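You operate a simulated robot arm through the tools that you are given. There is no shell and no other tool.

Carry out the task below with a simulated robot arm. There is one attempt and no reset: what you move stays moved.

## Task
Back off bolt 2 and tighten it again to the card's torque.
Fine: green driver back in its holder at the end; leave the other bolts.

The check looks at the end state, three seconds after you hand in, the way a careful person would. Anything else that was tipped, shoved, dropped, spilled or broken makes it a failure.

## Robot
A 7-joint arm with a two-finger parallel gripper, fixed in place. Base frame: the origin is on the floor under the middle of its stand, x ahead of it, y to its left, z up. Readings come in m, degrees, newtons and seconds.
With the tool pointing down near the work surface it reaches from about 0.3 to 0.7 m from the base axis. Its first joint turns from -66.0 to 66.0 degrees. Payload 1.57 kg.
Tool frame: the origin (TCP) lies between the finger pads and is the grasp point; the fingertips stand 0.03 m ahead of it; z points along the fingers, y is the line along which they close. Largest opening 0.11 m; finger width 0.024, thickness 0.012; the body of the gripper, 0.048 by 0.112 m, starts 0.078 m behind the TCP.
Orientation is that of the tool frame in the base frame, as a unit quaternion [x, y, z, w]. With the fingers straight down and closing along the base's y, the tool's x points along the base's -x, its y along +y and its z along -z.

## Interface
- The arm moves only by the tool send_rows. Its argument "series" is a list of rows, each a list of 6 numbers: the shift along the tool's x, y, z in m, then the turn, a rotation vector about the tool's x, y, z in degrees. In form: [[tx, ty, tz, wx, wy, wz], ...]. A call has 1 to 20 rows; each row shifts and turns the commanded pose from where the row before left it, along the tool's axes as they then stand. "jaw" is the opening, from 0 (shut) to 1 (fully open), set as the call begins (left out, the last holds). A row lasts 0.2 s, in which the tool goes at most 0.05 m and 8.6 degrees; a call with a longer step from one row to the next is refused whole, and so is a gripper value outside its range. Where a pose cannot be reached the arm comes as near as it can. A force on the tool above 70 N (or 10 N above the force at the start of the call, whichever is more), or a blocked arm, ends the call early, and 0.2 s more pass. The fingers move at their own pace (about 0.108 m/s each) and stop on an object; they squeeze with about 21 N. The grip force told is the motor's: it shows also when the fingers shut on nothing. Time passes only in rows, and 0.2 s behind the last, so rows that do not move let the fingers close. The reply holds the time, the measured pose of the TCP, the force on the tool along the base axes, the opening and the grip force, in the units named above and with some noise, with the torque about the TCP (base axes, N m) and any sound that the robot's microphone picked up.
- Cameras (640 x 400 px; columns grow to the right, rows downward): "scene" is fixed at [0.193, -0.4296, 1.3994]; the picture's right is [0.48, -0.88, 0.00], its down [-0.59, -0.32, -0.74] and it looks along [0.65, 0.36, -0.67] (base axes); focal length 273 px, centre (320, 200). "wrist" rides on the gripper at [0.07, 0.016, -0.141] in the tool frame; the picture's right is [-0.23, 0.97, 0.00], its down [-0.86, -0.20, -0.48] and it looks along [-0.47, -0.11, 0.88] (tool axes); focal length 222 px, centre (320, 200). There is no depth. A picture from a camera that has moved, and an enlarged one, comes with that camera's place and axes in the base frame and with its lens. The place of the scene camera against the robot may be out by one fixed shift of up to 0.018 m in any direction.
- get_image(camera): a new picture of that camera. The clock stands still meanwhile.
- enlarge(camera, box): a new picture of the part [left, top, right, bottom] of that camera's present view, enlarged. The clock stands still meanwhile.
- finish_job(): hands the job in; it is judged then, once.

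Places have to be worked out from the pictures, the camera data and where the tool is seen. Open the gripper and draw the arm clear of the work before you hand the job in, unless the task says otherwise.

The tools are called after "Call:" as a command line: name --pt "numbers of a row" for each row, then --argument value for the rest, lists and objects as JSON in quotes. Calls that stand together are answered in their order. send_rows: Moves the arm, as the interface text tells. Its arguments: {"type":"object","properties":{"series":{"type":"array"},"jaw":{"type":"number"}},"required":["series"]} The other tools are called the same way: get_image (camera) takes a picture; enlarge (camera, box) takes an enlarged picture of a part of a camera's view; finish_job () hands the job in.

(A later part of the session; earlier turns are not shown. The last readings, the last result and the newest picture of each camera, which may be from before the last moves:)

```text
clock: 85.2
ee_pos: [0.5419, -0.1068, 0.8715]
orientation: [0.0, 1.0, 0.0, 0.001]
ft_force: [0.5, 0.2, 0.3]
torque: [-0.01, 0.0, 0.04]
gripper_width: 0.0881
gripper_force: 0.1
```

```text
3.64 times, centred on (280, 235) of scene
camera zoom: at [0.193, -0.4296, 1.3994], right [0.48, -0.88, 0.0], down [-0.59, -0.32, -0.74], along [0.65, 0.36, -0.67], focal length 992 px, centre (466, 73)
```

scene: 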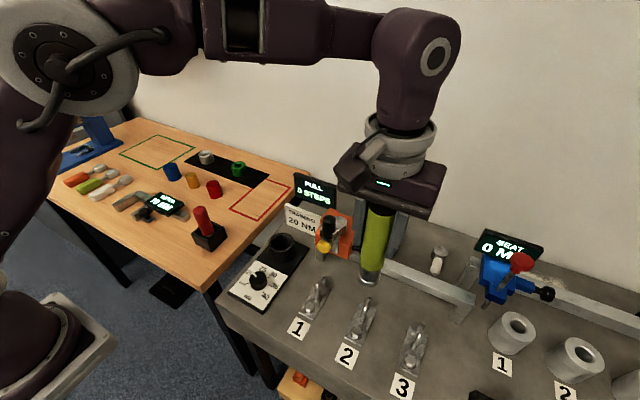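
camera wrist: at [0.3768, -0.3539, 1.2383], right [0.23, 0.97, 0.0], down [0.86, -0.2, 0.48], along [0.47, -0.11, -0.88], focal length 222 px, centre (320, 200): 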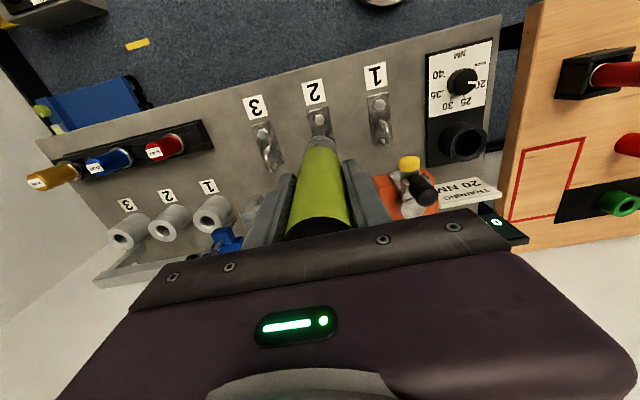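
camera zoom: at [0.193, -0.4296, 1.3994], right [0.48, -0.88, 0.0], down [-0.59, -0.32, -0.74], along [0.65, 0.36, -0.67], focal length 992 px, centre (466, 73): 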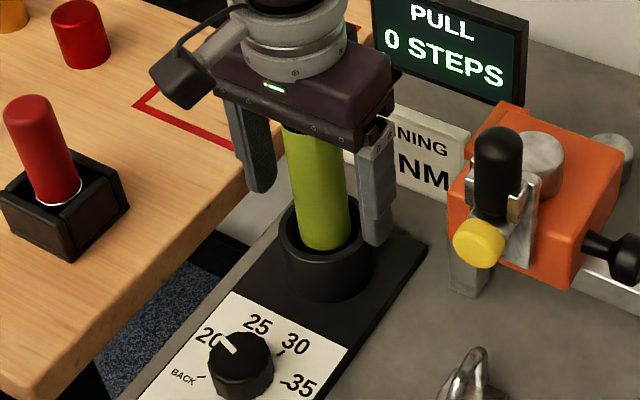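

I had that backwards: a lower grip brings the gripper body over the cap. I go up to TCP 0.905 instead, which leaves about 4 cm between cap and gripper body, and grip there.

Call:
send_rows --pt "-0.001 0.0005 -0.02 0 0 0" --pt "0 0 -0.0135 0 0 0" --pt "0 0 0 0 0 0" --jaw 0.8

Call:
send_rows --pt "0 0 0 0 0 0" --pt "0 0 0 0 0 0" --pt "0 0 0 0 0 0" --jaw 0.15

Call:
enlarge --camera "scene" --box '[230, 180, 330, 290]'

Call:
get_image --camera "wrist"

```text
clock: 86.0
ee_pos: [0.5434, -0.1058, 0.9052]
orientation: [0.0, 1.0, 0.001, 0.0]
ft_force: [-0.2, -0.8, 0.0]
torque: [-0.04, -0.01, -0.01]
gripper_width: 0.0879
gripper_force: 0.1
```

```text
clock: 86.8
ee_pos: [0.5438, -0.106, 0.9054]
orientation: [0.0, 1.0, 0.0, 0.001]
ft_force: [-0.8, 0.4, 2.5]
torque: [-0.03, 0.08, 0.02]
gripper_width: 0.0373
gripper_force: 21.0
```

```text
3.64 times, centred on (280, 235) of scene
camera zoom: at [0.1929, -0.4296, 1.3995], right [0.48, -0.88, 0.0], down [-0.59, -0.32, -0.74], along [0.65, 0.36, -0.67], focal length 992 px, centre (466, 73)
```

zoom: 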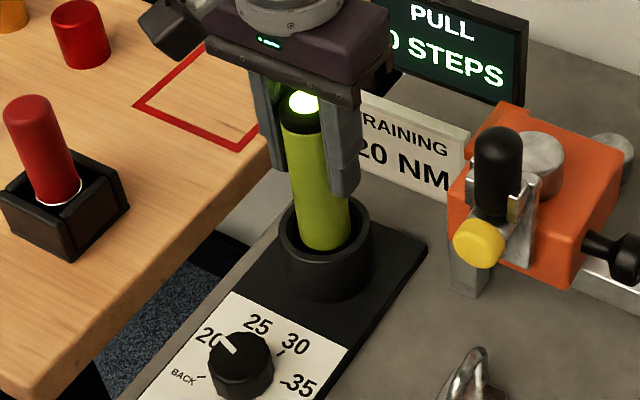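

```text
taken
camera wrist: at [0.4755, -0.0903, 1.0471], right [0.23, 0.97, 0.0], down [0.85, -0.2, 0.48], along [0.47, -0.11, -0.88], focal length 222 px, centre (320, 200)
```

wrist: 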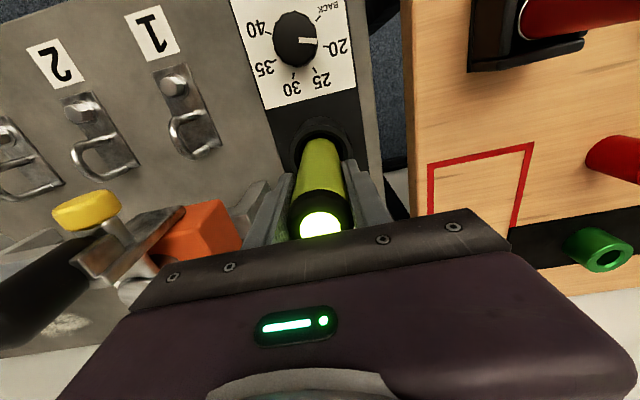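

Excellent: with this higher grip the lamp is visible in the wrist camera too. I lift and carry the driver to bolt 2 by the same path, and watch the lamp there.

Call:
send_rows --pt "0 0 -0.015 0 0 0" --pt "0 0 -0.035 0 0 0" --pt "0 0 -0.04 0 0 0" --pt "0 0 -0.04 0 0 0" --pt "0 0 -0.03 0 0 0" --pt "0.034 0 0 0 0 0" --pt "0.034 0 0 0 0 0" --pt "0.0315 0 0 0 0 0" --pt "0 -0.044 0 0 0 0" --pt "0 -0.044 0 0 0 0" --pt "0 -0.044 0 0 0 0" --pt "0 -0.044 0 0 0 0" --pt "0 -0.044 0 0 0 0" --pt "0 -0.0437 0 0 0 0" --pt "0 0 0.03 0 0 0" --pt "0 0 0.03 0 0 0" --pt "0 0 0.03 0 0 0" --pt "0 0 0 0 0 0"

Call:
get_image --camera "wrist"

Call:
enlarge --camera "wrist" --box '[280, 100, 360, 160]'

Call:
enlarge --camera "scene" --box '[325, 300, 375, 345]'

```text
clock: 90.6
ee_pos: [0.4454, -0.3691, 0.9756]
orientation: [0.0, 1.0, 0.0, 0.0]
ft_force: [0.5, 0.3, -3.5]
torque: [-0.04, -0.02, 0.0]
gripper_width: 0.0373
gripper_force: 20.9
```

```text
taken
camera wrist: at [0.3761, -0.3541, 1.1167], right [0.23, 0.97, 0.0], down [0.86, -0.2, 0.48], along [0.47, -0.11, -0.88], focal length 222 px, centre (320, 200)
```

wrist: 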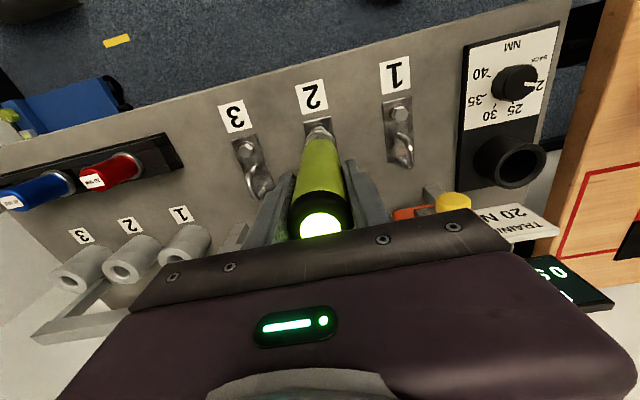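

```text
6.67 times, centred on (320, 130) of wrist
camera zoom: at [0.3761, -0.3541, 1.1167], right [0.23, 0.97, 0.0], down [0.86, -0.2, 0.48], along [0.47, -0.11, -0.88], focal length 1481 px, centre (320, 667)
```

zoom: 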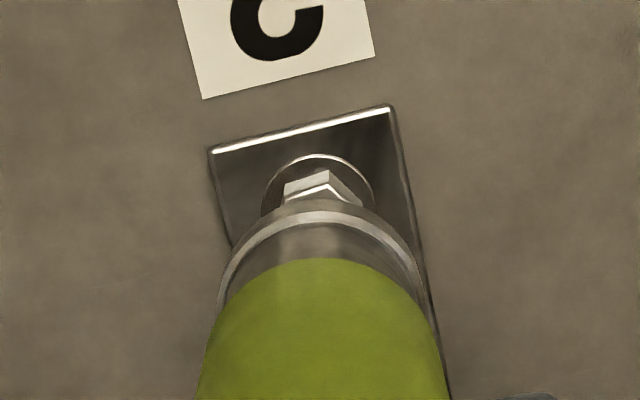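

```text
8.89 times, centred on (350, 322) of scene
camera zoom: at [0.193, -0.4296, 1.3994], right [0.48, -0.88, 0.0], down [-0.59, -0.32, -0.74], along [0.65, 0.36, -0.67], focal length 2426 px, centre (53, -889)
```

zoom: 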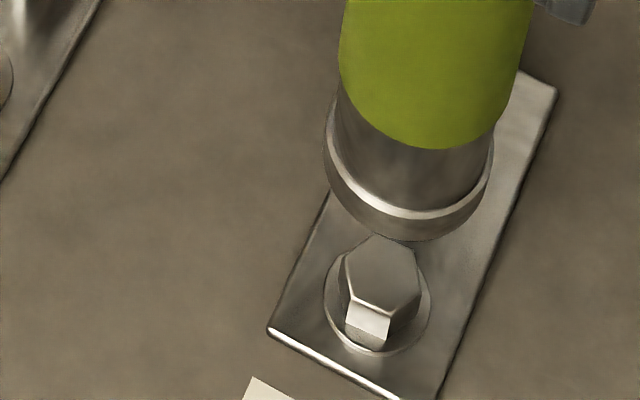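

The lamp is lit and the socket is centred over bolt 2. I lower to about 1 cm above first touch.

Call:
send_rows --pt "0 -0.0006 0.02 0 0 0" --pt "0 0 0.02 0 0 0" --pt "0 0 0.018 0 0 0" --pt "0 0 0 0 0 0"

Call:
enlarge --camera "scene" --box '[325, 300, 375, 345]'

Call:
get_image --camera "wrist"

```text
clock: 91.6
ee_pos: [0.4447, -0.3688, 0.9183]
orientation: [0.0, 1.0, 0.0, 0.0]
ft_force: [0.8, -0.5, -4.6]
torque: [0.0, -0.03, 0.03]
gripper_width: 0.0372
gripper_force: 21.0
```

```text
8.89 times, centred on (350, 322) of scene
camera zoom: at [0.193, -0.4296, 1.3994], right [0.48, -0.88, 0.0], down [-0.59, -0.32, -0.74], along [0.65, 0.36, -0.67], focal length 2426 px, centre (53, -889)
```

zoom: 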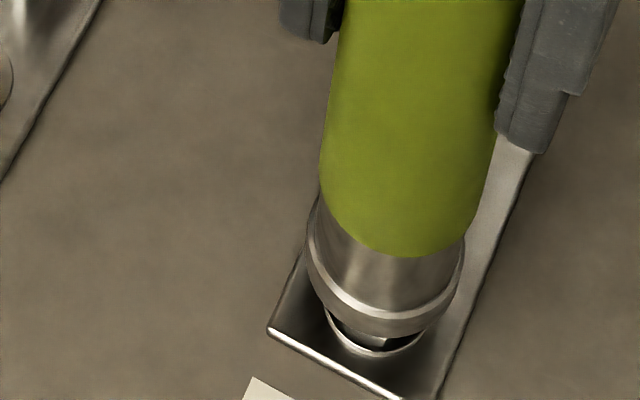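

```text
taken
camera wrist: at [0.377, -0.3535, 1.0601], right [0.23, 0.97, 0.0], down [0.86, -0.2, 0.48], along [0.47, -0.11, -0.88], focal length 222 px, centre (320, 200)
```

wrist: 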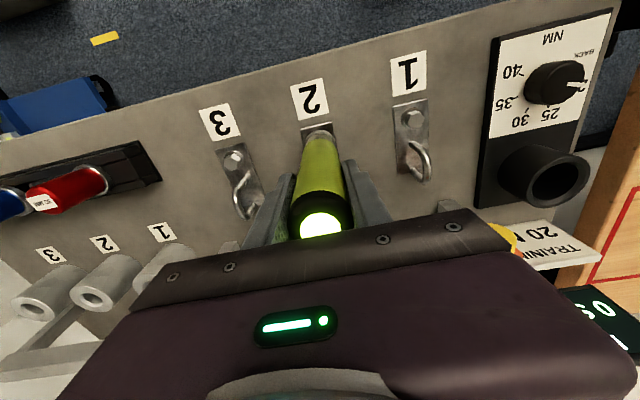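

Still lit, centred. I lower in small steps to contact, checking force.

Call:
send_rows --pt "0 -0.0003 0.004 0 0 0" --pt "0 0 0.004 0 0 0" --pt "0 0 0.002 0 0 0" --pt "0 0 0 0 0 0"

Call:
send_rows --pt "0 0 0.002 0 0 0" --pt "0 0 0.002 0 0 0" --pt "0 0 0 0 0 0"

Call:
get_image --camera "wrist"

Call:
enlarge --camera "scene" --box '[325, 300, 375, 345]'

```text
clock: 92.6
ee_pos: [0.4449, -0.3707, 0.9088]
orientation: [0.0, 1.0, 0.0, 0.0]
ft_force: [0.4, -0.4, -4.3]
torque: [0.01, 0.03, 0.01]
gripper_width: 0.0374
gripper_force: 21.2
```

```text
clock: 93.4
ee_pos: [0.4452, -0.3705, 0.9027]
orientation: [-0.001, 1.0, 0.0, 0.0]
ft_force: [-0.3, -0.2, -4.3]
torque: [0.0, -0.01, -0.01]
gripper_width: 0.037
gripper_force: 21.1
```

```text
taken
camera wrist: at [0.3774, -0.3552, 1.0453], right [0.23, 0.97, 0.0], down [0.85, -0.2, 0.48], along [0.47, -0.11, -0.88], focal length 222 px, centre (320, 200)
```

wrist: 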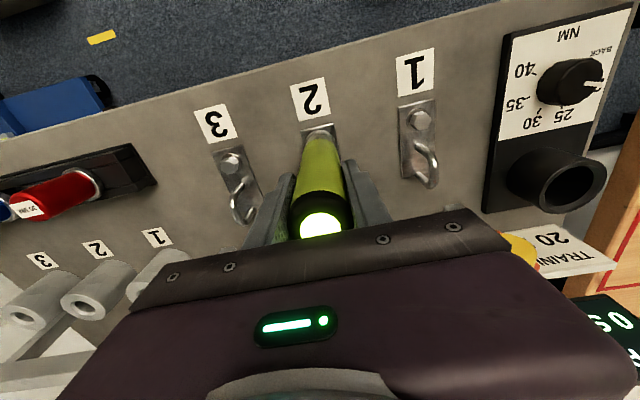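

```text
8.89 times, centred on (350, 322) of scene
camera zoom: at [0.193, -0.4296, 1.3994], right [0.48, -0.88, 0.0], down [-0.59, -0.32, -0.74], along [0.65, 0.36, -0.67], focal length 2426 px, centre (53, -889)
```

zoom: 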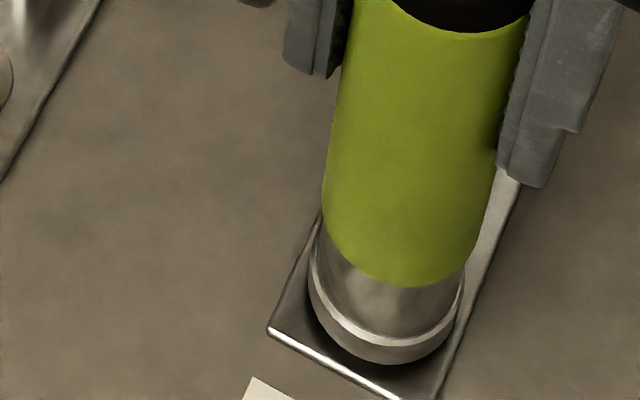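

The socket is slipping over the head without contact; lamp still lit. I continue in 2 mm steps to contact.

Call:
send_rows --pt "0 0 0.002 0 0 0" --pt "0 0 0.002 0 0 0" --pt "0 0 0 0 0 0"

Call:
get_image --camera "wrist"

```text
clock: 94.2
ee_pos: [0.4475, -0.3703, 0.9005]
orientation: [0.0, 1.0, -0.001, 0.001]
ft_force: [1.6, 4.1, 16.2]
torque: [0.39, -0.14, 0.02]
gripper_width: 0.0369
gripper_force: 20.7
```

```text
taken
camera wrist: at [0.3766, -0.3548, 1.0417], right [0.23, 0.97, 0.0], down [0.85, -0.2, 0.48], along [0.47, -0.11, -0.88], focal length 222 px, centre (320, 200)
```

wrist: 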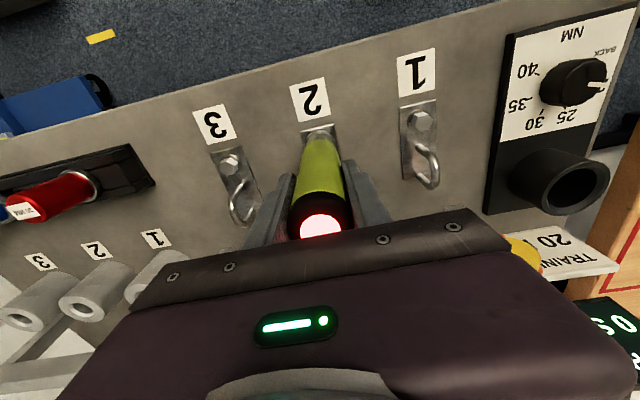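

On contact the lamp turned red, so red seems to mean "working, not yet there" and the earlier green meant done. I now turn clockwise in small steps and watch for it to turn green.

Call:
send_rows --pt "0 0 0 0 0 4" --pt "0 0 0 0 0 4" --pt "0 0 0 0 0 0"

Call:
enlarge --camera "wrist" --box '[280, 180, 360, 240]'

```text
clock: 95.0
ee_pos: [0.4443, -0.3703, 0.9008]
orientation: [0.07, 0.998, -0.001, -0.001]
ft_force: [-2.5, -0.7, 15.7]
torque: [-0.12, 0.22, -0.04]
gripper_width: 0.0373
gripper_force: 21.0
```

```text
6.67 times, centred on (320, 210) of wrist
camera zoom: at [0.3789, -0.3455, 1.0414], right [0.36, 0.93, 0.0], down [0.82, -0.32, 0.48], along [0.45, -0.17, -0.88], focal length 1481 px, centre (320, 133)
```

zoom: 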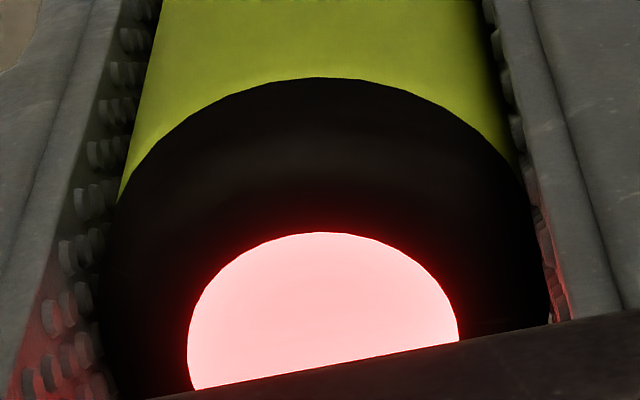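

Still red after 8°. I continue clockwise in 8° portions, watching the lamp.

Call:
send_rows --pt "0 0 0 0 0 5" --pt "0 0 0 0 0 5" --pt "0 0 0 0 0 5" --pt "0 0 0 0 0 0"

Call:
enlarge --camera "wrist" --box '[280, 180, 360, 240]'

Call:
enlarge --camera "scene" --box '[325, 300, 375, 345]'

```text
clock: 96.0
ee_pos: [0.4454, -0.3693, 0.8992]
orientation: [0.2, 0.98, 0.0, 0.001]
ft_force: [5.4, 1.4, 8.7]
torque: [0.06, -0.62, 0.01]
gripper_width: 0.0376
gripper_force: 21.3
```

```text
6.67 times, centred on (320, 210) of wrist
camera zoom: at [0.3887, -0.3285, 1.0409], right [0.59, 0.81, 0.0], down [0.71, -0.52, 0.48], along [0.39, -0.28, -0.88], focal length 1481 px, centre (320, 133)
```

zoom: 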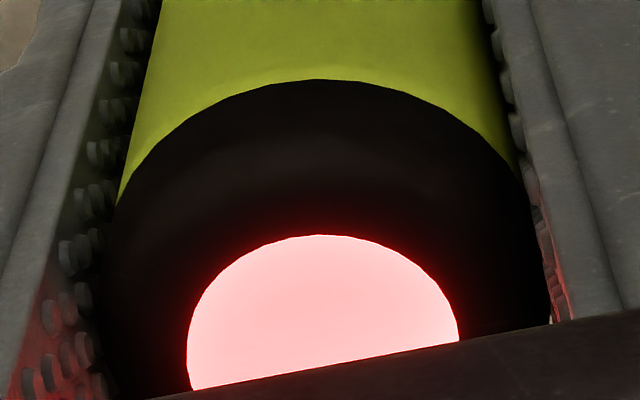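

```text
8.89 times, centred on (350, 322) of scene
camera zoom: at [0.1929, -0.4295, 1.3995], right [0.48, -0.88, 0.0], down [-0.59, -0.32, -0.74], along [0.65, 0.36, -0.67], focal length 2426 px, centre (53, -889)
```

zoom: 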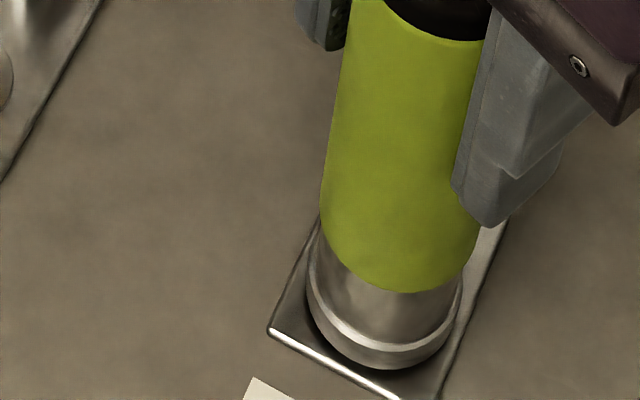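

Still red. I keep turning clockwise, as in the earlier run that ended green, checking the lamp in portions.

Call:
send_rows --pt "0 0 0.001 0 0 6" --pt "0 0 0 0 0 6" --pt "0 0 0 0 0 6" --pt "0 0 0 0 0 6" --pt "0 0 0 0 0 0"

Call:
get_image --camera "wrist"

Call:
enlarge --camera "scene" --box '[325, 300, 375, 345]'

```text
clock: 97.2
ee_pos: [0.4447, -0.3703, 0.8994]
orientation: [0.399, 0.917, 0.0, 0.0]
ft_force: [-2.2, 3.8, 12.3]
torque: [0.36, 0.16, 0.01]
gripper_width: 0.0373
gripper_force: 21.4
```

```text
taken
camera wrist: at [0.4105, -0.3092, 1.04], right [0.87, 0.5, 0.0], down [0.44, -0.76, 0.48], along [0.24, -0.41, -0.88], focal length 222 px, centre (320, 200)
```

wrist: 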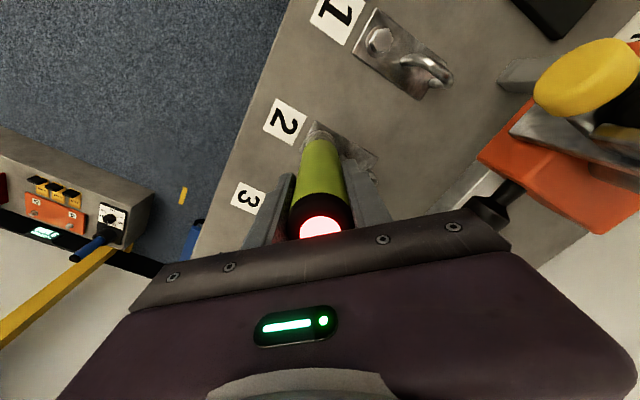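

```text
8.89 times, centred on (350, 322) of scene
camera zoom: at [0.1927, -0.4294, 1.3996], right [0.48, -0.88, 0.0], down [-0.59, -0.32, -0.74], along [0.65, 0.36, -0.67], focal length 2426 px, centre (53, -889)
```

zoom: 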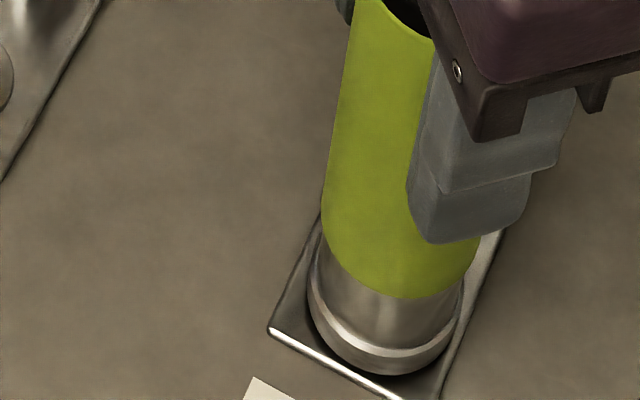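

Still red at 47°, the socket settling lower over the head as before. I continue.

Call:
send_rows --pt "0 0 0.001 0 0 6" --pt "0 0 0 0 0 6" --pt "0 0 0 0 0 6" --pt "0 0 0 0 0 6" --pt "0 0 0 0 0 0"

Call:
enlarge --camera "wrist" --box '[240, 120, 400, 240]'

Call:
enlarge --camera "scene" --box '[325, 300, 375, 345]'

```text
clock: 98.4
ee_pos: [0.4448, -0.37, 0.8974]
orientation: [0.581, 0.814, 0.0, 0.0]
ft_force: [1.4, -0.9, 15.5]
torque: [-0.21, -0.07, 0.01]
gripper_width: 0.0372
gripper_force: 21.4
```

```text
3.33 times, centred on (320, 180) of wrist
camera zoom: at [0.4394, -0.3, 1.039], right [0.99, 0.1, 0.0], down [0.09, -0.87, 0.48], along [0.05, -0.48, -0.88], focal length 740 px, centre (320, 267)
```

zoom: 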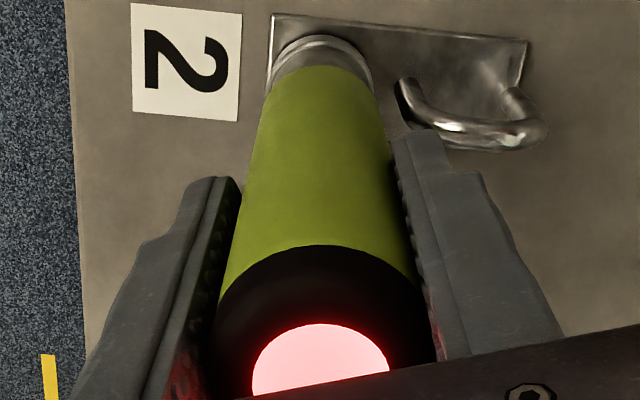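

```text
8.89 times, centred on (350, 322) of scene
camera zoom: at [0.1928, -0.4294, 1.3995], right [0.48, -0.88, 0.0], down [-0.59, -0.32, -0.74], along [0.65, 0.36, -0.67], focal length 2426 px, centre (53, -889)
```

zoom: 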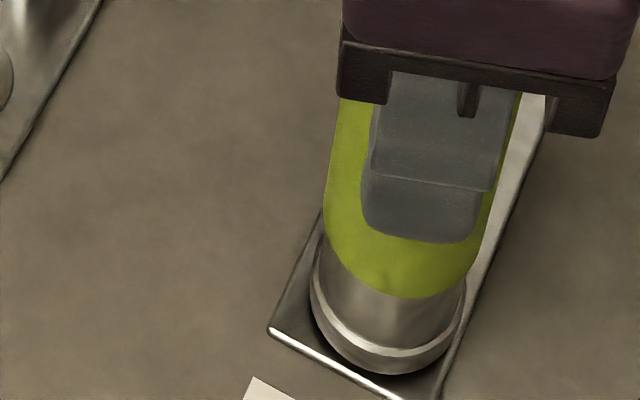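

Still red after 71°. I lift off the bolt a little to see whether red is only shown while engaged or stays on.

Call:
send_rows --pt "0 0 -0.02 0 0 0" --pt "0 0 -0.03 0 0 0" --pt "0 0 -0.02 0 0 0" --pt "0 0 0 0 0 0"

Call:
enlarge --camera "wrist" --box '[240, 120, 400, 240]'

Call:
enlarge --camera "scene" --box '[325, 300, 375, 345]'

```text
clock: 99.4
ee_pos: [0.4455, -0.3704, 0.9686]
orientation: [0.581, 0.814, 0.0, 0.0]
ft_force: [-0.4, -0.8, -4.4]
torque: [0.02, -0.02, 0.02]
gripper_width: 0.037
gripper_force: 20.9
```

```text
3.33 times, centred on (320, 180) of wrist
camera zoom: at [0.4385, -0.2995, 1.1095], right [0.99, 0.1, 0.0], down [0.09, -0.87, 0.48], along [0.05, -0.48, -0.88], focal length 740 px, centre (320, 267)
```

zoom: 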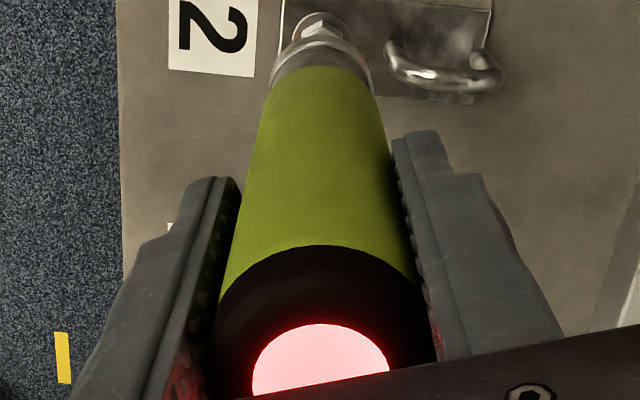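

```text
8.89 times, centred on (350, 322) of scene
camera zoom: at [0.193, -0.4296, 1.3994], right [0.48, -0.88, 0.0], down [-0.59, -0.32, -0.74], along [0.65, 0.36, -0.67], focal length 2426 px, centre (53, -889)
```

zoom: 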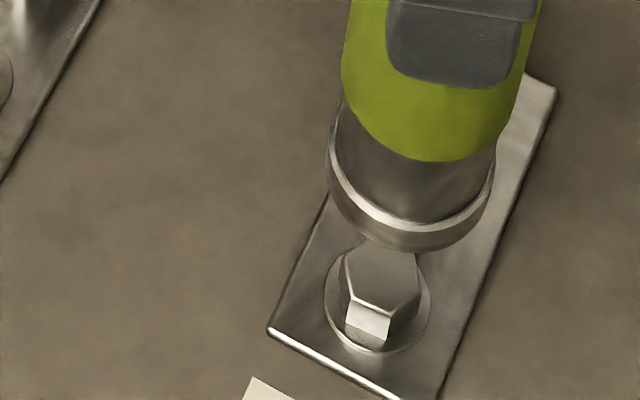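

The lamp stays red after lifting: it latches the result of the last run. Backing off and tightening each gave green; my extra run on an already tight bolt gave red. To leave a clean result I'll redo it properly: back off again, then tighten once and stop at green. First the driver goes back to its holder.

Call:
send_rows --pt "0 0 -0.03 0 0 -8" --pt "0 0 -0.03 0 0 -8" --pt "0 0 -0.03 0 0 -8" --pt "0 0 0 0 0 -8" --pt "0 0 0 0 0 -8" --pt "0 0 0 0 0 -8" --pt "0 0 0 0 0 -8" --pt "0 0 0 0 0 -8" --pt "0 0 0 0 0 -7" --pt "0 0.044 0 0 0 0" --pt "0 0.044 0 0 0 0" --pt "0 0.044 0 0 0 0" --pt "0 0.044 0 0 0 0" --pt "0 0.044 0 0 0 0" --pt "0 0.0443 0 0 0 0" --pt "-0.034 0 0 0 0 0" --pt "-0.034 0 0 0 0 0" --pt "-0.031 0 0 0 0 0" --pt "0 0 0 0 0 0"

Call:
enlarge --camera "wrist" --box '[270, 90, 370, 170]'

Call:
enlarge --camera "scene" --box '[220, 130, 340, 290]'

```text
clock: 103.4
ee_pos: [0.5437, -0.1062, 1.0564]
orientation: [0.0, 1.0, -0.001, 0.001]
ft_force: [-0.4, 0.5, -4.2]
torque: [-0.02, -0.02, 0.01]
gripper_width: 0.0372
gripper_force: 20.5
```

```text
5.00 times, centred on (320, 130) of wrist
camera zoom: at [0.4754, -0.0901, 1.1974], right [0.23, 0.97, 0.0], down [0.86, -0.2, 0.48], along [0.47, -0.11, -0.88], focal length 1111 px, centre (320, 550)
```

zoom: 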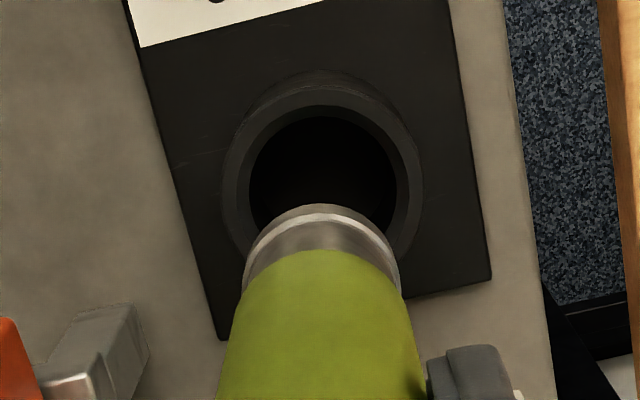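

```text
2.50 times, centred on (280, 210) of scene
camera zoom: at [0.1931, -0.4296, 1.3994], right [0.48, -0.88, 0.0], down [-0.59, -0.32, -0.74], along [0.65, 0.36, -0.67], focal length 682 px, centre (420, 175)
```

zoom: 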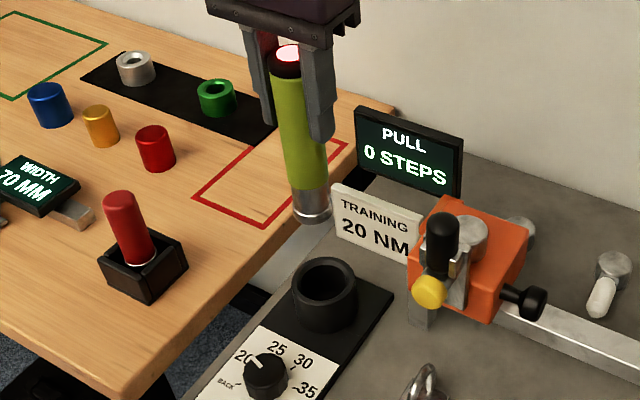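

Well aligned over the cup. I lower the driver into it, slowing near the bottom.

Call:
send_rows --pt "0 0 0.03 0 0 0" --pt "0 0 0.03 0 0 0" --pt "0 0 0.03 0 0 0" --pt "0 0 0.03 0 0 0" --pt "0 0 0.02 0 0 0" --pt "0 0 0 0 0 0"

Call:
enlarge --camera "scene" --box '[230, 180, 330, 290]'

```text
clock: 104.8
ee_pos: [0.5436, -0.1056, 0.9161]
orientation: [0.0, 1.0, -0.001, 0.001]
ft_force: [0.5, -0.4, -4.7]
torque: [0.03, 0.0, 0.0]
gripper_width: 0.0371
gripper_force: 21.3
```

```text
3.64 times, centred on (280, 235) of scene
camera zoom: at [0.193, -0.4296, 1.3994], right [0.48, -0.88, 0.0], down [-0.59, -0.32, -0.74], along [0.65, 0.36, -0.67], focal length 992 px, centre (466, 73)
```

zoom: 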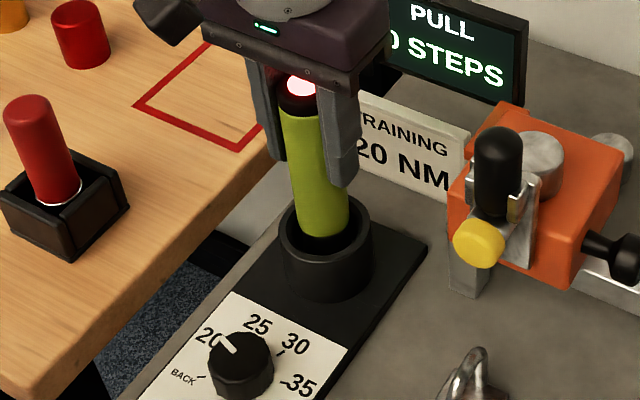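

Call:
send_rows --pt "0 0 0.004 0 0 0" --pt "0 0 0.004 0 0 0" --pt "0 0 0.002 0 0 0" --pt "0 0 0 0 0 0"

```text
clock: 105.8
ee_pos: [0.5433, -0.1054, 0.9068]
orientation: [0.0, 1.0, 0.0, -0.001]
ft_force: [-0.7, 0.9, -4.4]
torque: [-0.01, 0.04, -0.01]
gripper_width: 0.0372
gripper_force: 20.5
```

No contact yet; 2 mm steps further.

Call:
send_rows --pt "0 0 0.002 0 0 0" --pt "0 0 0.002 0 0 0" --pt "0 0 0 0 0 0"

```text
clock: 106.6
ee_pos: [0.5437, -0.1072, 0.9029]
orientation: [0.0, 1.0, 0.001, 0.0]
ft_force: [-0.4, -0.5, -5.1]
torque: [-0.01, 0.01, -0.01]
gripper_width: 0.0372
gripper_force: 20.7
```

Call:
send_rows --pt "0 0 0.002 0 0 0" --pt "0 0 0.0015 0 0 0" --pt "0 0 0 0 0 0"

```text
clock: 107.4
ee_pos: [0.5443, -0.1068, 0.8998]
orientation: [0.0, 1.0, 0.0, 0.0]
ft_force: [-0.2, 3.6, 16.6]
torque: [0.55, -0.18, 0.06]
gripper_width: 0.0374
gripper_force: 21.0
```

The driver rests on the bottom. I ease up, open, rise, and go over to the knob with the 24° clockwise pre-turn.

Call:
send_rows --pt "0 0 -0.001 0 0 0" --pt "0 0 0 0 0 0"

Call:
send_rows --pt "0 0 0 0 0 0" --pt "0 0 0 0 0 0" --pt "0 0 0 0 0 0" --pt "0 0 -0.03 0 0 0" --pt "0 0 -0.04 0 0 0" --pt "0 0 -0.04 0 0 0" --pt "0 0 -0.02 0 0 0" --pt "0.036 0 0 0 0 0" --pt "0.036 0 0 0 0 0" --pt "0.0336 0.0008 0 0 0 0" --pt "0 0 0 0 0 0" --jaw 0.8

Call:
get_image --camera "scene"

```text
clock: 108.0
ee_pos: [0.5438, -0.1073, 0.8996]
orientation: [0.001, 1.0, 0.0, 0.0]
ft_force: [2.1, 1.2, 1.8]
torque: [0.05, -0.39, 0.01]
gripper_width: 0.0373
gripper_force: 20.6
```

```text
clock: 110.4
ee_pos: [0.4369, -0.1052, 1.0315]
orientation: [0.0, 1.0, 0.0, 0.0]
ft_force: [0.2, 0.2, -0.1]
torque: [0.0, 0.0, 0.02]
gripper_width: 0.0878
gripper_force: 0.0
```

```text
taken
```

scene: 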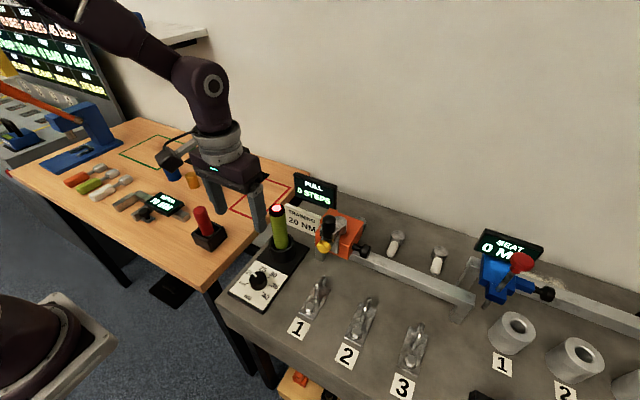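

The driver stands in its cup (lamp red). I descend over the knob with the fingers open and pre-turned.

Call:
send_rows --pt "-0.001 0 0.04 0 0 8" --pt "0 0 0.045 0 0 8" --pt "0 0 0.045 0 0 8" --pt "0 0 0.04 0 0 0" --pt "0 0 0.02 0 0 0" --pt "0 0 0 0 0 0" --jaw 0.8

Call:
enlarge --camera "wrist" --box '[240, 110, 400, 210]'

```text
clock: 111.8
ee_pos: [0.4379, -0.105, 0.8418]
orientation: [0.208, 0.978, 0.0, 0.0]
ft_force: [0.2, -0.3, -0.4]
torque: [-0.02, -0.02, -0.03]
gripper_width: 0.0881
gripper_force: 0.1
```

```text
4.00 times, centred on (320, 160) of wrist
camera zoom: at [0.3825, -0.0626, 0.9825], right [0.6, 0.8, 0.0], down [0.7, -0.53, 0.48], along [0.38, -0.29, -0.88], focal length 888 px, centre (320, 360)
```

zoom: 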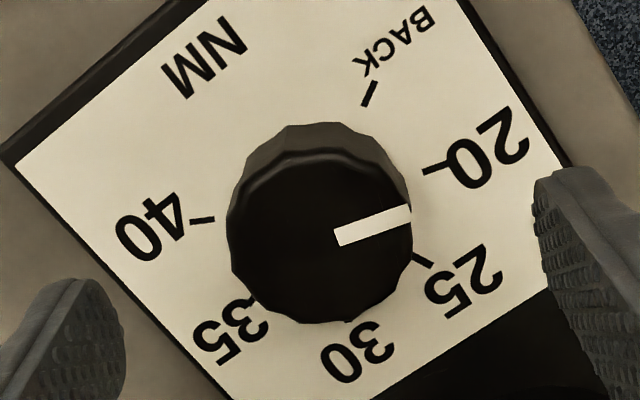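

The knob is centred between the fingers. I go down to 0.808, close on it, and turn 48° counter-clockwise to BACK.

Call:
send_rows --pt "0 0 0.015 0 0 0" --pt "0 0 0.013 0 0 0" --pt "0 0 0.006 0 0 0" --pt "0 0 0 0 0 0" --jaw 0.8

Call:
send_rows --pt "0 0 0 0 0 0" --pt "0 0 0 0 0 0" --pt "0 0 0 0 0 0" --jaw 0.2

Call:
send_rows --pt "0 0 0 0 0 -6" --pt "0 0 0 0 0 -6" --pt "0 0 0 0 0 -6" --pt "0 0 0 0 0 -6" --pt "0 0 0 0 0 -6" --pt "0 0 0 0 0 -6" --pt "0 0 0 0 0 -6" --pt "0 0 0 0 0 -6" --pt "0 0 0 0 0 0" --pt "0 0 0 0 0 0"

Call:
enlarge --camera "wrist" --box '[240, 110, 400, 210]'

```text
clock: 112.8
ee_pos: [0.4391, -0.1053, 0.8063]
orientation: [0.208, 0.978, 0.0, -0.001]
ft_force: [0.1, -0.4, -0.2]
torque: [-0.03, 0.0, -0.02]
gripper_width: 0.0877
gripper_force: 0.0
```

```text
clock: 113.6
ee_pos: [0.4389, -0.1035, 0.8075]
orientation: [0.208, 0.978, 0.0, 0.001]
ft_force: [1.7, 5.1, -2.8]
torque: [0.05, -0.22, -0.03]
gripper_width: 0.0412
gripper_force: 44.9
```

```text
clock: 115.8
ee_pos: [0.4398, -0.1035, 0.8076]
orientation: [-0.208, 0.978, 0.0, -0.001]
ft_force: [-8.2, 9.8, -10.9]
torque: [0.13, 0.15, -0.94]
gripper_width: 0.0415
gripper_force: 45.2
```

```text
4.00 times, centred on (320, 160) of wrist
camera zoom: at [0.3702, -0.1189, 0.9483], right [-0.19, 0.98, 0.0], down [0.86, 0.17, 0.48], along [0.47, 0.09, -0.88], focal length 888 px, centre (320, 360)
```

zoom: 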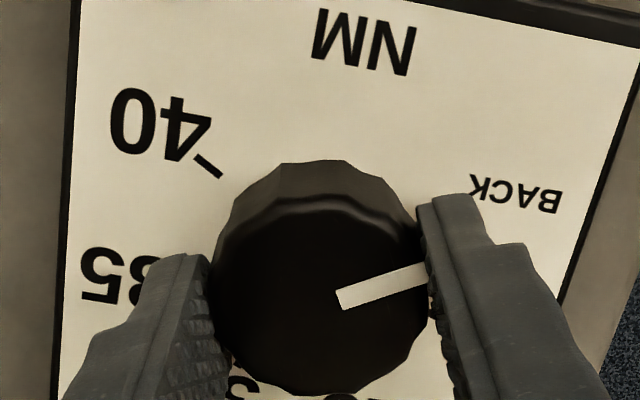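

The knob is at its BACK stop again (counter-torque 0.94). I release, rise and verify the mark.

Call:
send_rows --pt "0 0 0 0 0 0" --pt "0 0 0 0 0 0" --pt "0 0 -0.02 0 0 0" --pt "0 0 -0.04 0 0 0" --pt "0 0 -0.04 0 0 8" --pt "0 0 0 0 0 8" --pt "0 0 0 0 0 8" --pt "0 0 0 0 0 0" --jaw 0.8

Call:
enlarge --camera "wrist" --box '[240, 80, 400, 180]'

```text
clock: 117.6
ee_pos: [0.4387, -0.1056, 0.9086]
orientation: [0.001, 1.0, 0.0, 0.0]
ft_force: [0.0, -0.1, -0.8]
torque: [0.04, -0.02, 0.05]
gripper_width: 0.0879
gripper_force: 0.1
```

```text
4.00 times, centred on (320, 130) of wrist
camera zoom: at [0.3712, -0.0895, 1.0487], right [0.23, 0.97, 0.0], down [0.85, -0.2, 0.48], along [0.47, -0.11, -0.88], focal length 888 px, centre (320, 480)
```

zoom: 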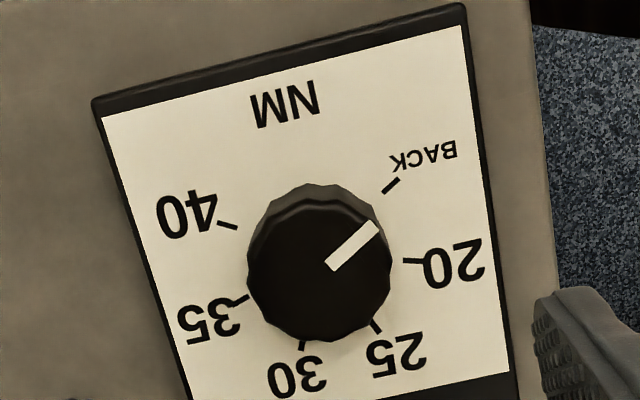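

The mark is on BACK. I go up and over the driver again and check its position from above.

Call:
send_rows --pt "0 0 -0.04 0 0 0" --pt "0 0 -0.045 0 0 0" --pt "0 0 -0.04 0 0 0" --pt "-0.036 0 0 0 0 0" --pt "-0.036 0 0 0 0 0" --pt "-0.033 0 0 0 0 0" --pt "0 0 0 0 0 0" --jaw 0.8

Call:
enlarge --camera "wrist" --box '[240, 100, 400, 200]'

```text
clock: 119.2
ee_pos: [0.5456, -0.1061, 1.0306]
orientation: [0.0, 1.0, -0.001, 0.0]
ft_force: [0.9, 0.4, 0.1]
torque: [0.01, 0.01, -0.03]
gripper_width: 0.088
gripper_force: 0.0
```

```text
4.00 times, centred on (320, 150) of wrist
camera zoom: at [0.4764, -0.09, 1.1711], right [0.23, 0.97, 0.0], down [0.86, -0.2, 0.48], along [0.47, -0.11, -0.88], focal length 888 px, centre (320, 400)
```

zoom: 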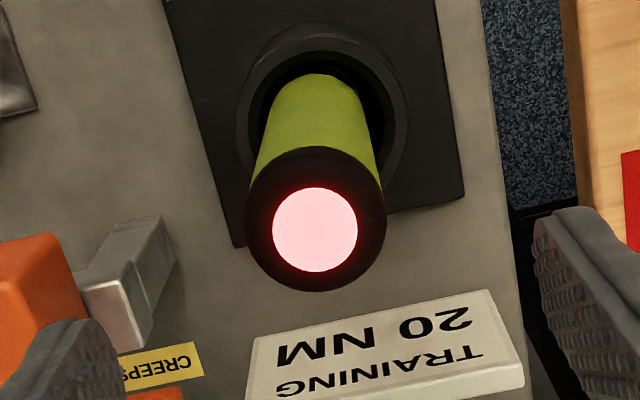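

The driver is about 2.5 mm short of the tool in x and 1 mm in −y. I correct, descend to 0.905 and grip.

Call:
send_rows --pt "0.0025 -0.001 0.03 0 0 0" --pt "0 0 0.035 0 0 0" --pt "0 0 0.035 0 0 0" --pt "0 0 0.0255 0 0 0" --pt "0 0 0 0 0 0" --jaw 0.8

Call:
send_rows --pt "0 0 0 0 0 0" --pt "0 0 0 0 0 0" --pt "0 0 0 0 0 0" --jaw 0.15

Call:
send_rows --pt "0 0 -0.015 0 0 0" --pt "0 0 -0.035 0 0 0" --pt "0 0 -0.04 0 0 0" --pt "0 0 -0.04 0 0 0" --pt "0 0 -0.03 0 0 0" --pt "0 0 0 0 0 0"

Call:
get_image --camera "wrist"

```text
clock: 120.4
ee_pos: [0.5427, -0.1068, 0.9057]
orientation: [0.0, 1.0, 0.0, 0.0]
ft_force: [0.5, 0.4, -0.1]
torque: [0.0, 0.03, 0.02]
gripper_width: 0.0879
gripper_force: 0.0
```

```text
clock: 121.2
ee_pos: [0.5421, -0.1055, 0.905]
orientation: [-0.001, 1.0, 0.0, 0.0]
ft_force: [0.2, -0.6, 1.4]
torque: [-0.07, 0.01, 0.01]
gripper_width: 0.0373
gripper_force: 21.3
```

```text
clock: 122.6
ee_pos: [0.5422, -0.1062, 1.0678]
orientation: [0.0, 1.0, 0.0, 0.001]
ft_force: [0.6, 0.0, -4.9]
torque: [0.01, -0.01, 0.0]
gripper_width: 0.0373
gripper_force: 21.1
```

```text
taken
camera wrist: at [0.4732, -0.0911, 1.2094], right [0.23, 0.97, 0.0], down [0.86, -0.2, 0.48], along [0.47, -0.11, -0.88], focal length 222 px, centre (320, 200)
```

wrist: 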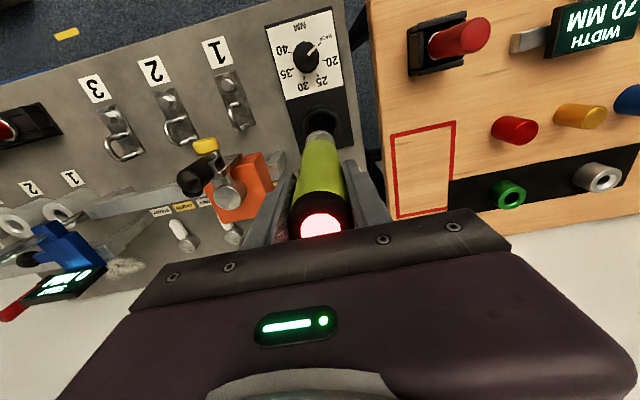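

The driver is held with the lamp in view. I carry it to bolt 2 and come down to about 7 cm above the head.

Call:
send_rows --pt "0.034 0 0 0 0 0" --pt "0.034 0 0 0 0 0" --pt "0.0297 0 0 0 0 0" --pt "0 -0.044 0 0 0 0" --pt "0 -0.044 0 0 0 0" --pt "0 -0.044 0 0 0 0" --pt "0 -0.044 0 0 0 0" --pt "0 -0.044 0 0 0 0" --pt "0 -0.0438 0 0 0 0" --pt "0 0 0.03 0 0 0" --pt "0 0 0.03 0 0 0" --pt "0 0 0.03 0 0 0" --pt "0 0 0 0 0 0"

Call:
enlarge --camera "wrist" --box '[280, 100, 360, 160]'

Call:
enlarge --camera "scene" --box '[325, 300, 375, 345]'

```text
clock: 125.4
ee_pos: [0.446, -0.3699, 0.9766]
orientation: [-0.001, 1.0, 0.0, -0.001]
ft_force: [-0.4, -0.5, -4.0]
torque: [0.01, -0.01, -0.01]
gripper_width: 0.0374
gripper_force: 21.0
```

```text
6.67 times, centred on (320, 130) of wrist
camera zoom: at [0.3765, -0.3541, 1.1175], right [0.23, 0.97, 0.0], down [0.86, -0.2, 0.48], along [0.47, -0.11, -0.88], focal length 1481 px, centre (320, 667)
```

zoom: 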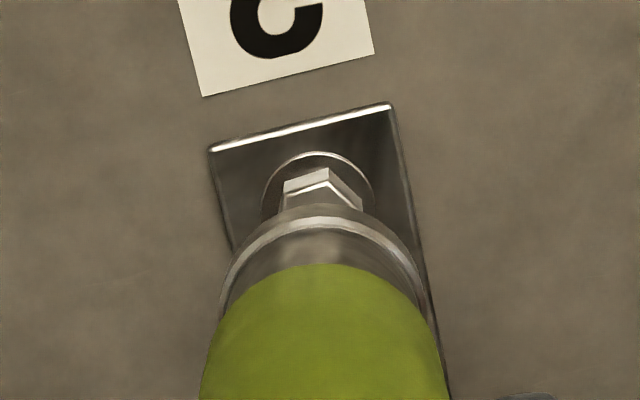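

```text
8.89 times, centred on (350, 322) of scene
camera zoom: at [0.193, -0.4296, 1.3994], right [0.48, -0.88, 0.0], down [-0.59, -0.32, -0.74], along [0.65, 0.36, -0.67], focal length 2426 px, centre (53, -889)
```

zoom: 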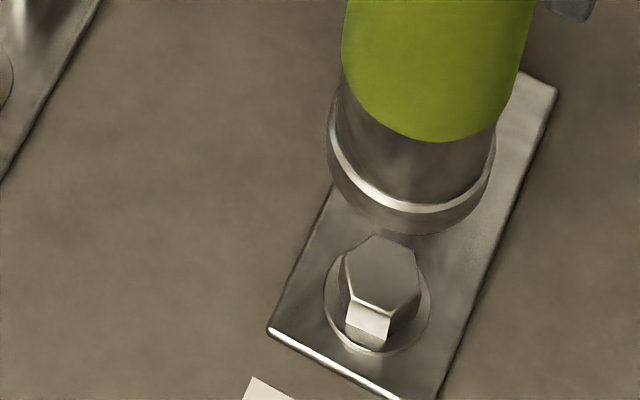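

Centred within about 1.5 mm. I trim and lower to just above the head.

Call:
send_rows --pt "0.0015 -0.0006 0.02 0 0 0" --pt "0 0 0.02 0 0 0" --pt "0 0 0.02 0 0 0" --pt "0 0 0.008 0 0 0" --pt "0 0 0 0 0 0"

Call:
enlarge --camera "scene" --box '[325, 300, 375, 345]'

Call:
enlarge --camera "wrist" --box '[240, 120, 400, 240]'

```text
clock: 126.6
ee_pos: [0.4441, -0.3719, 0.9064]
orientation: [0.0, 1.0, 0.0, 0.0]
ft_force: [0.3, -0.6, -4.0]
torque: [0.01, 0.0, 0.0]
gripper_width: 0.0371
gripper_force: 21.3
```

```text
8.89 times, centred on (350, 322) of scene
camera zoom: at [0.193, -0.4296, 1.3994], right [0.48, -0.88, 0.0], down [-0.59, -0.32, -0.74], along [0.65, 0.36, -0.67], focal length 2426 px, centre (53, -889)
```

zoom: 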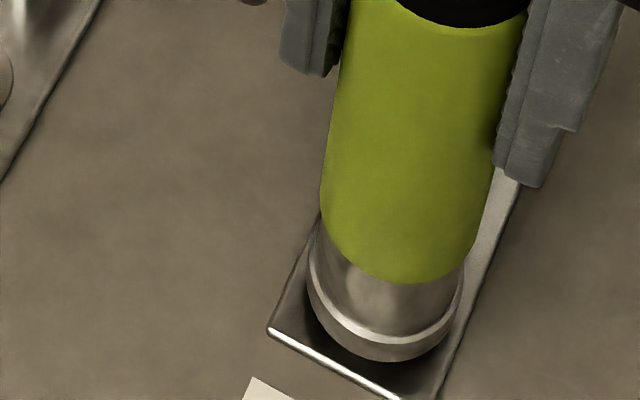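

```text
3.33 times, centred on (320, 180) of wrist
camera zoom: at [0.3755, -0.3549, 1.049], right [0.23, 0.97, 0.0], down [0.86, -0.2, 0.48], along [0.47, -0.11, -0.88], focal length 740 px, centre (320, 267)
```

zoom: 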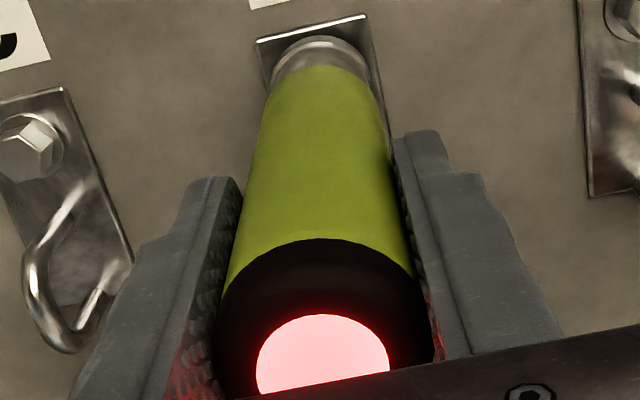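

Rim just above contact, lamp still red from the last run. I go down 2 mm at a time until it touches, and watch for the lamp's change.

Call:
send_rows --pt "0 0.0005 0.002 0 0 0" --pt "0 0 0.001 0 0 0" --pt "0 0 0 0 0 0"

Call:
enlarge --camera "wrist" --box '[240, 120, 400, 240]'

```text
clock: 127.4
ee_pos: [0.444, -0.3705, 0.9041]
orientation: [0.0, 1.0, -0.001, 0.0]
ft_force: [-0.2, 0.0, -4.0]
torque: [-0.01, -0.01, -0.03]
gripper_width: 0.037
gripper_force: 21.0
```

```text
3.33 times, centred on (320, 180) of wrist
camera zoom: at [0.3751, -0.3547, 1.0463], right [0.23, 0.97, 0.0], down [0.86, -0.2, 0.48], along [0.47, -0.11, -0.88], focal length 740 px, centre (320, 267)
```

zoom: 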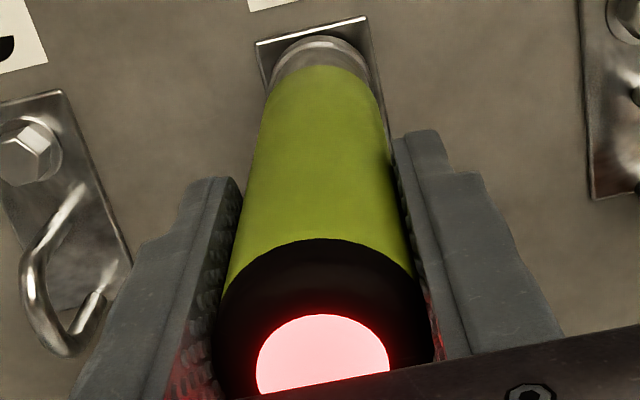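

Call:
send_rows --pt "0 0 0.002 0 0 0" --pt "0 0 0.001 0 0 0" --pt "0 0 0 0 0 0"

Call:
enlarge --camera "wrist" --box '[240, 120, 400, 240]'

Call:
enlarge --camera "scene" --box '[325, 300, 375, 345]'

```text
clock: 128.2
ee_pos: [0.4425, -0.3709, 0.9025]
orientation: [0.001, 1.0, -0.001, 0.0]
ft_force: [-0.8, 0.0, -3.8]
torque: [-0.02, 0.04, 0.04]
gripper_width: 0.0371
gripper_force: 21.1
```

```text
3.33 times, centred on (320, 180) of wrist
camera zoom: at [0.3744, -0.3547, 1.0438], right [0.23, 0.97, 0.0], down [0.86, -0.2, 0.48], along [0.47, -0.11, -0.88], focal length 740 px, centre (320, 267)
```

zoom: 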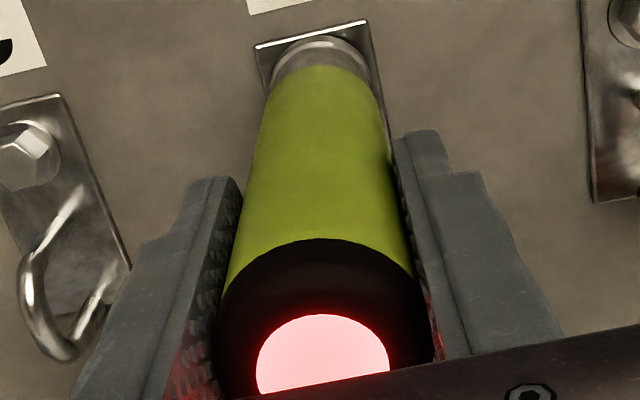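

```text
8.89 times, centred on (350, 322) of scene
camera zoom: at [0.193, -0.4296, 1.3994], right [0.48, -0.88, 0.0], down [-0.59, -0.32, -0.74], along [0.65, 0.36, -0.67], focal length 2426 px, centre (53, -889)
```

zoom: 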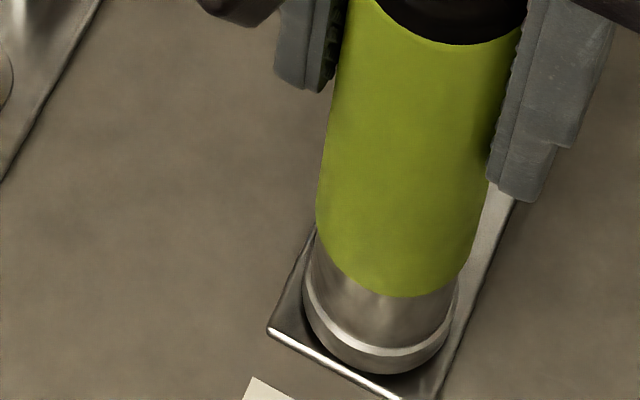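

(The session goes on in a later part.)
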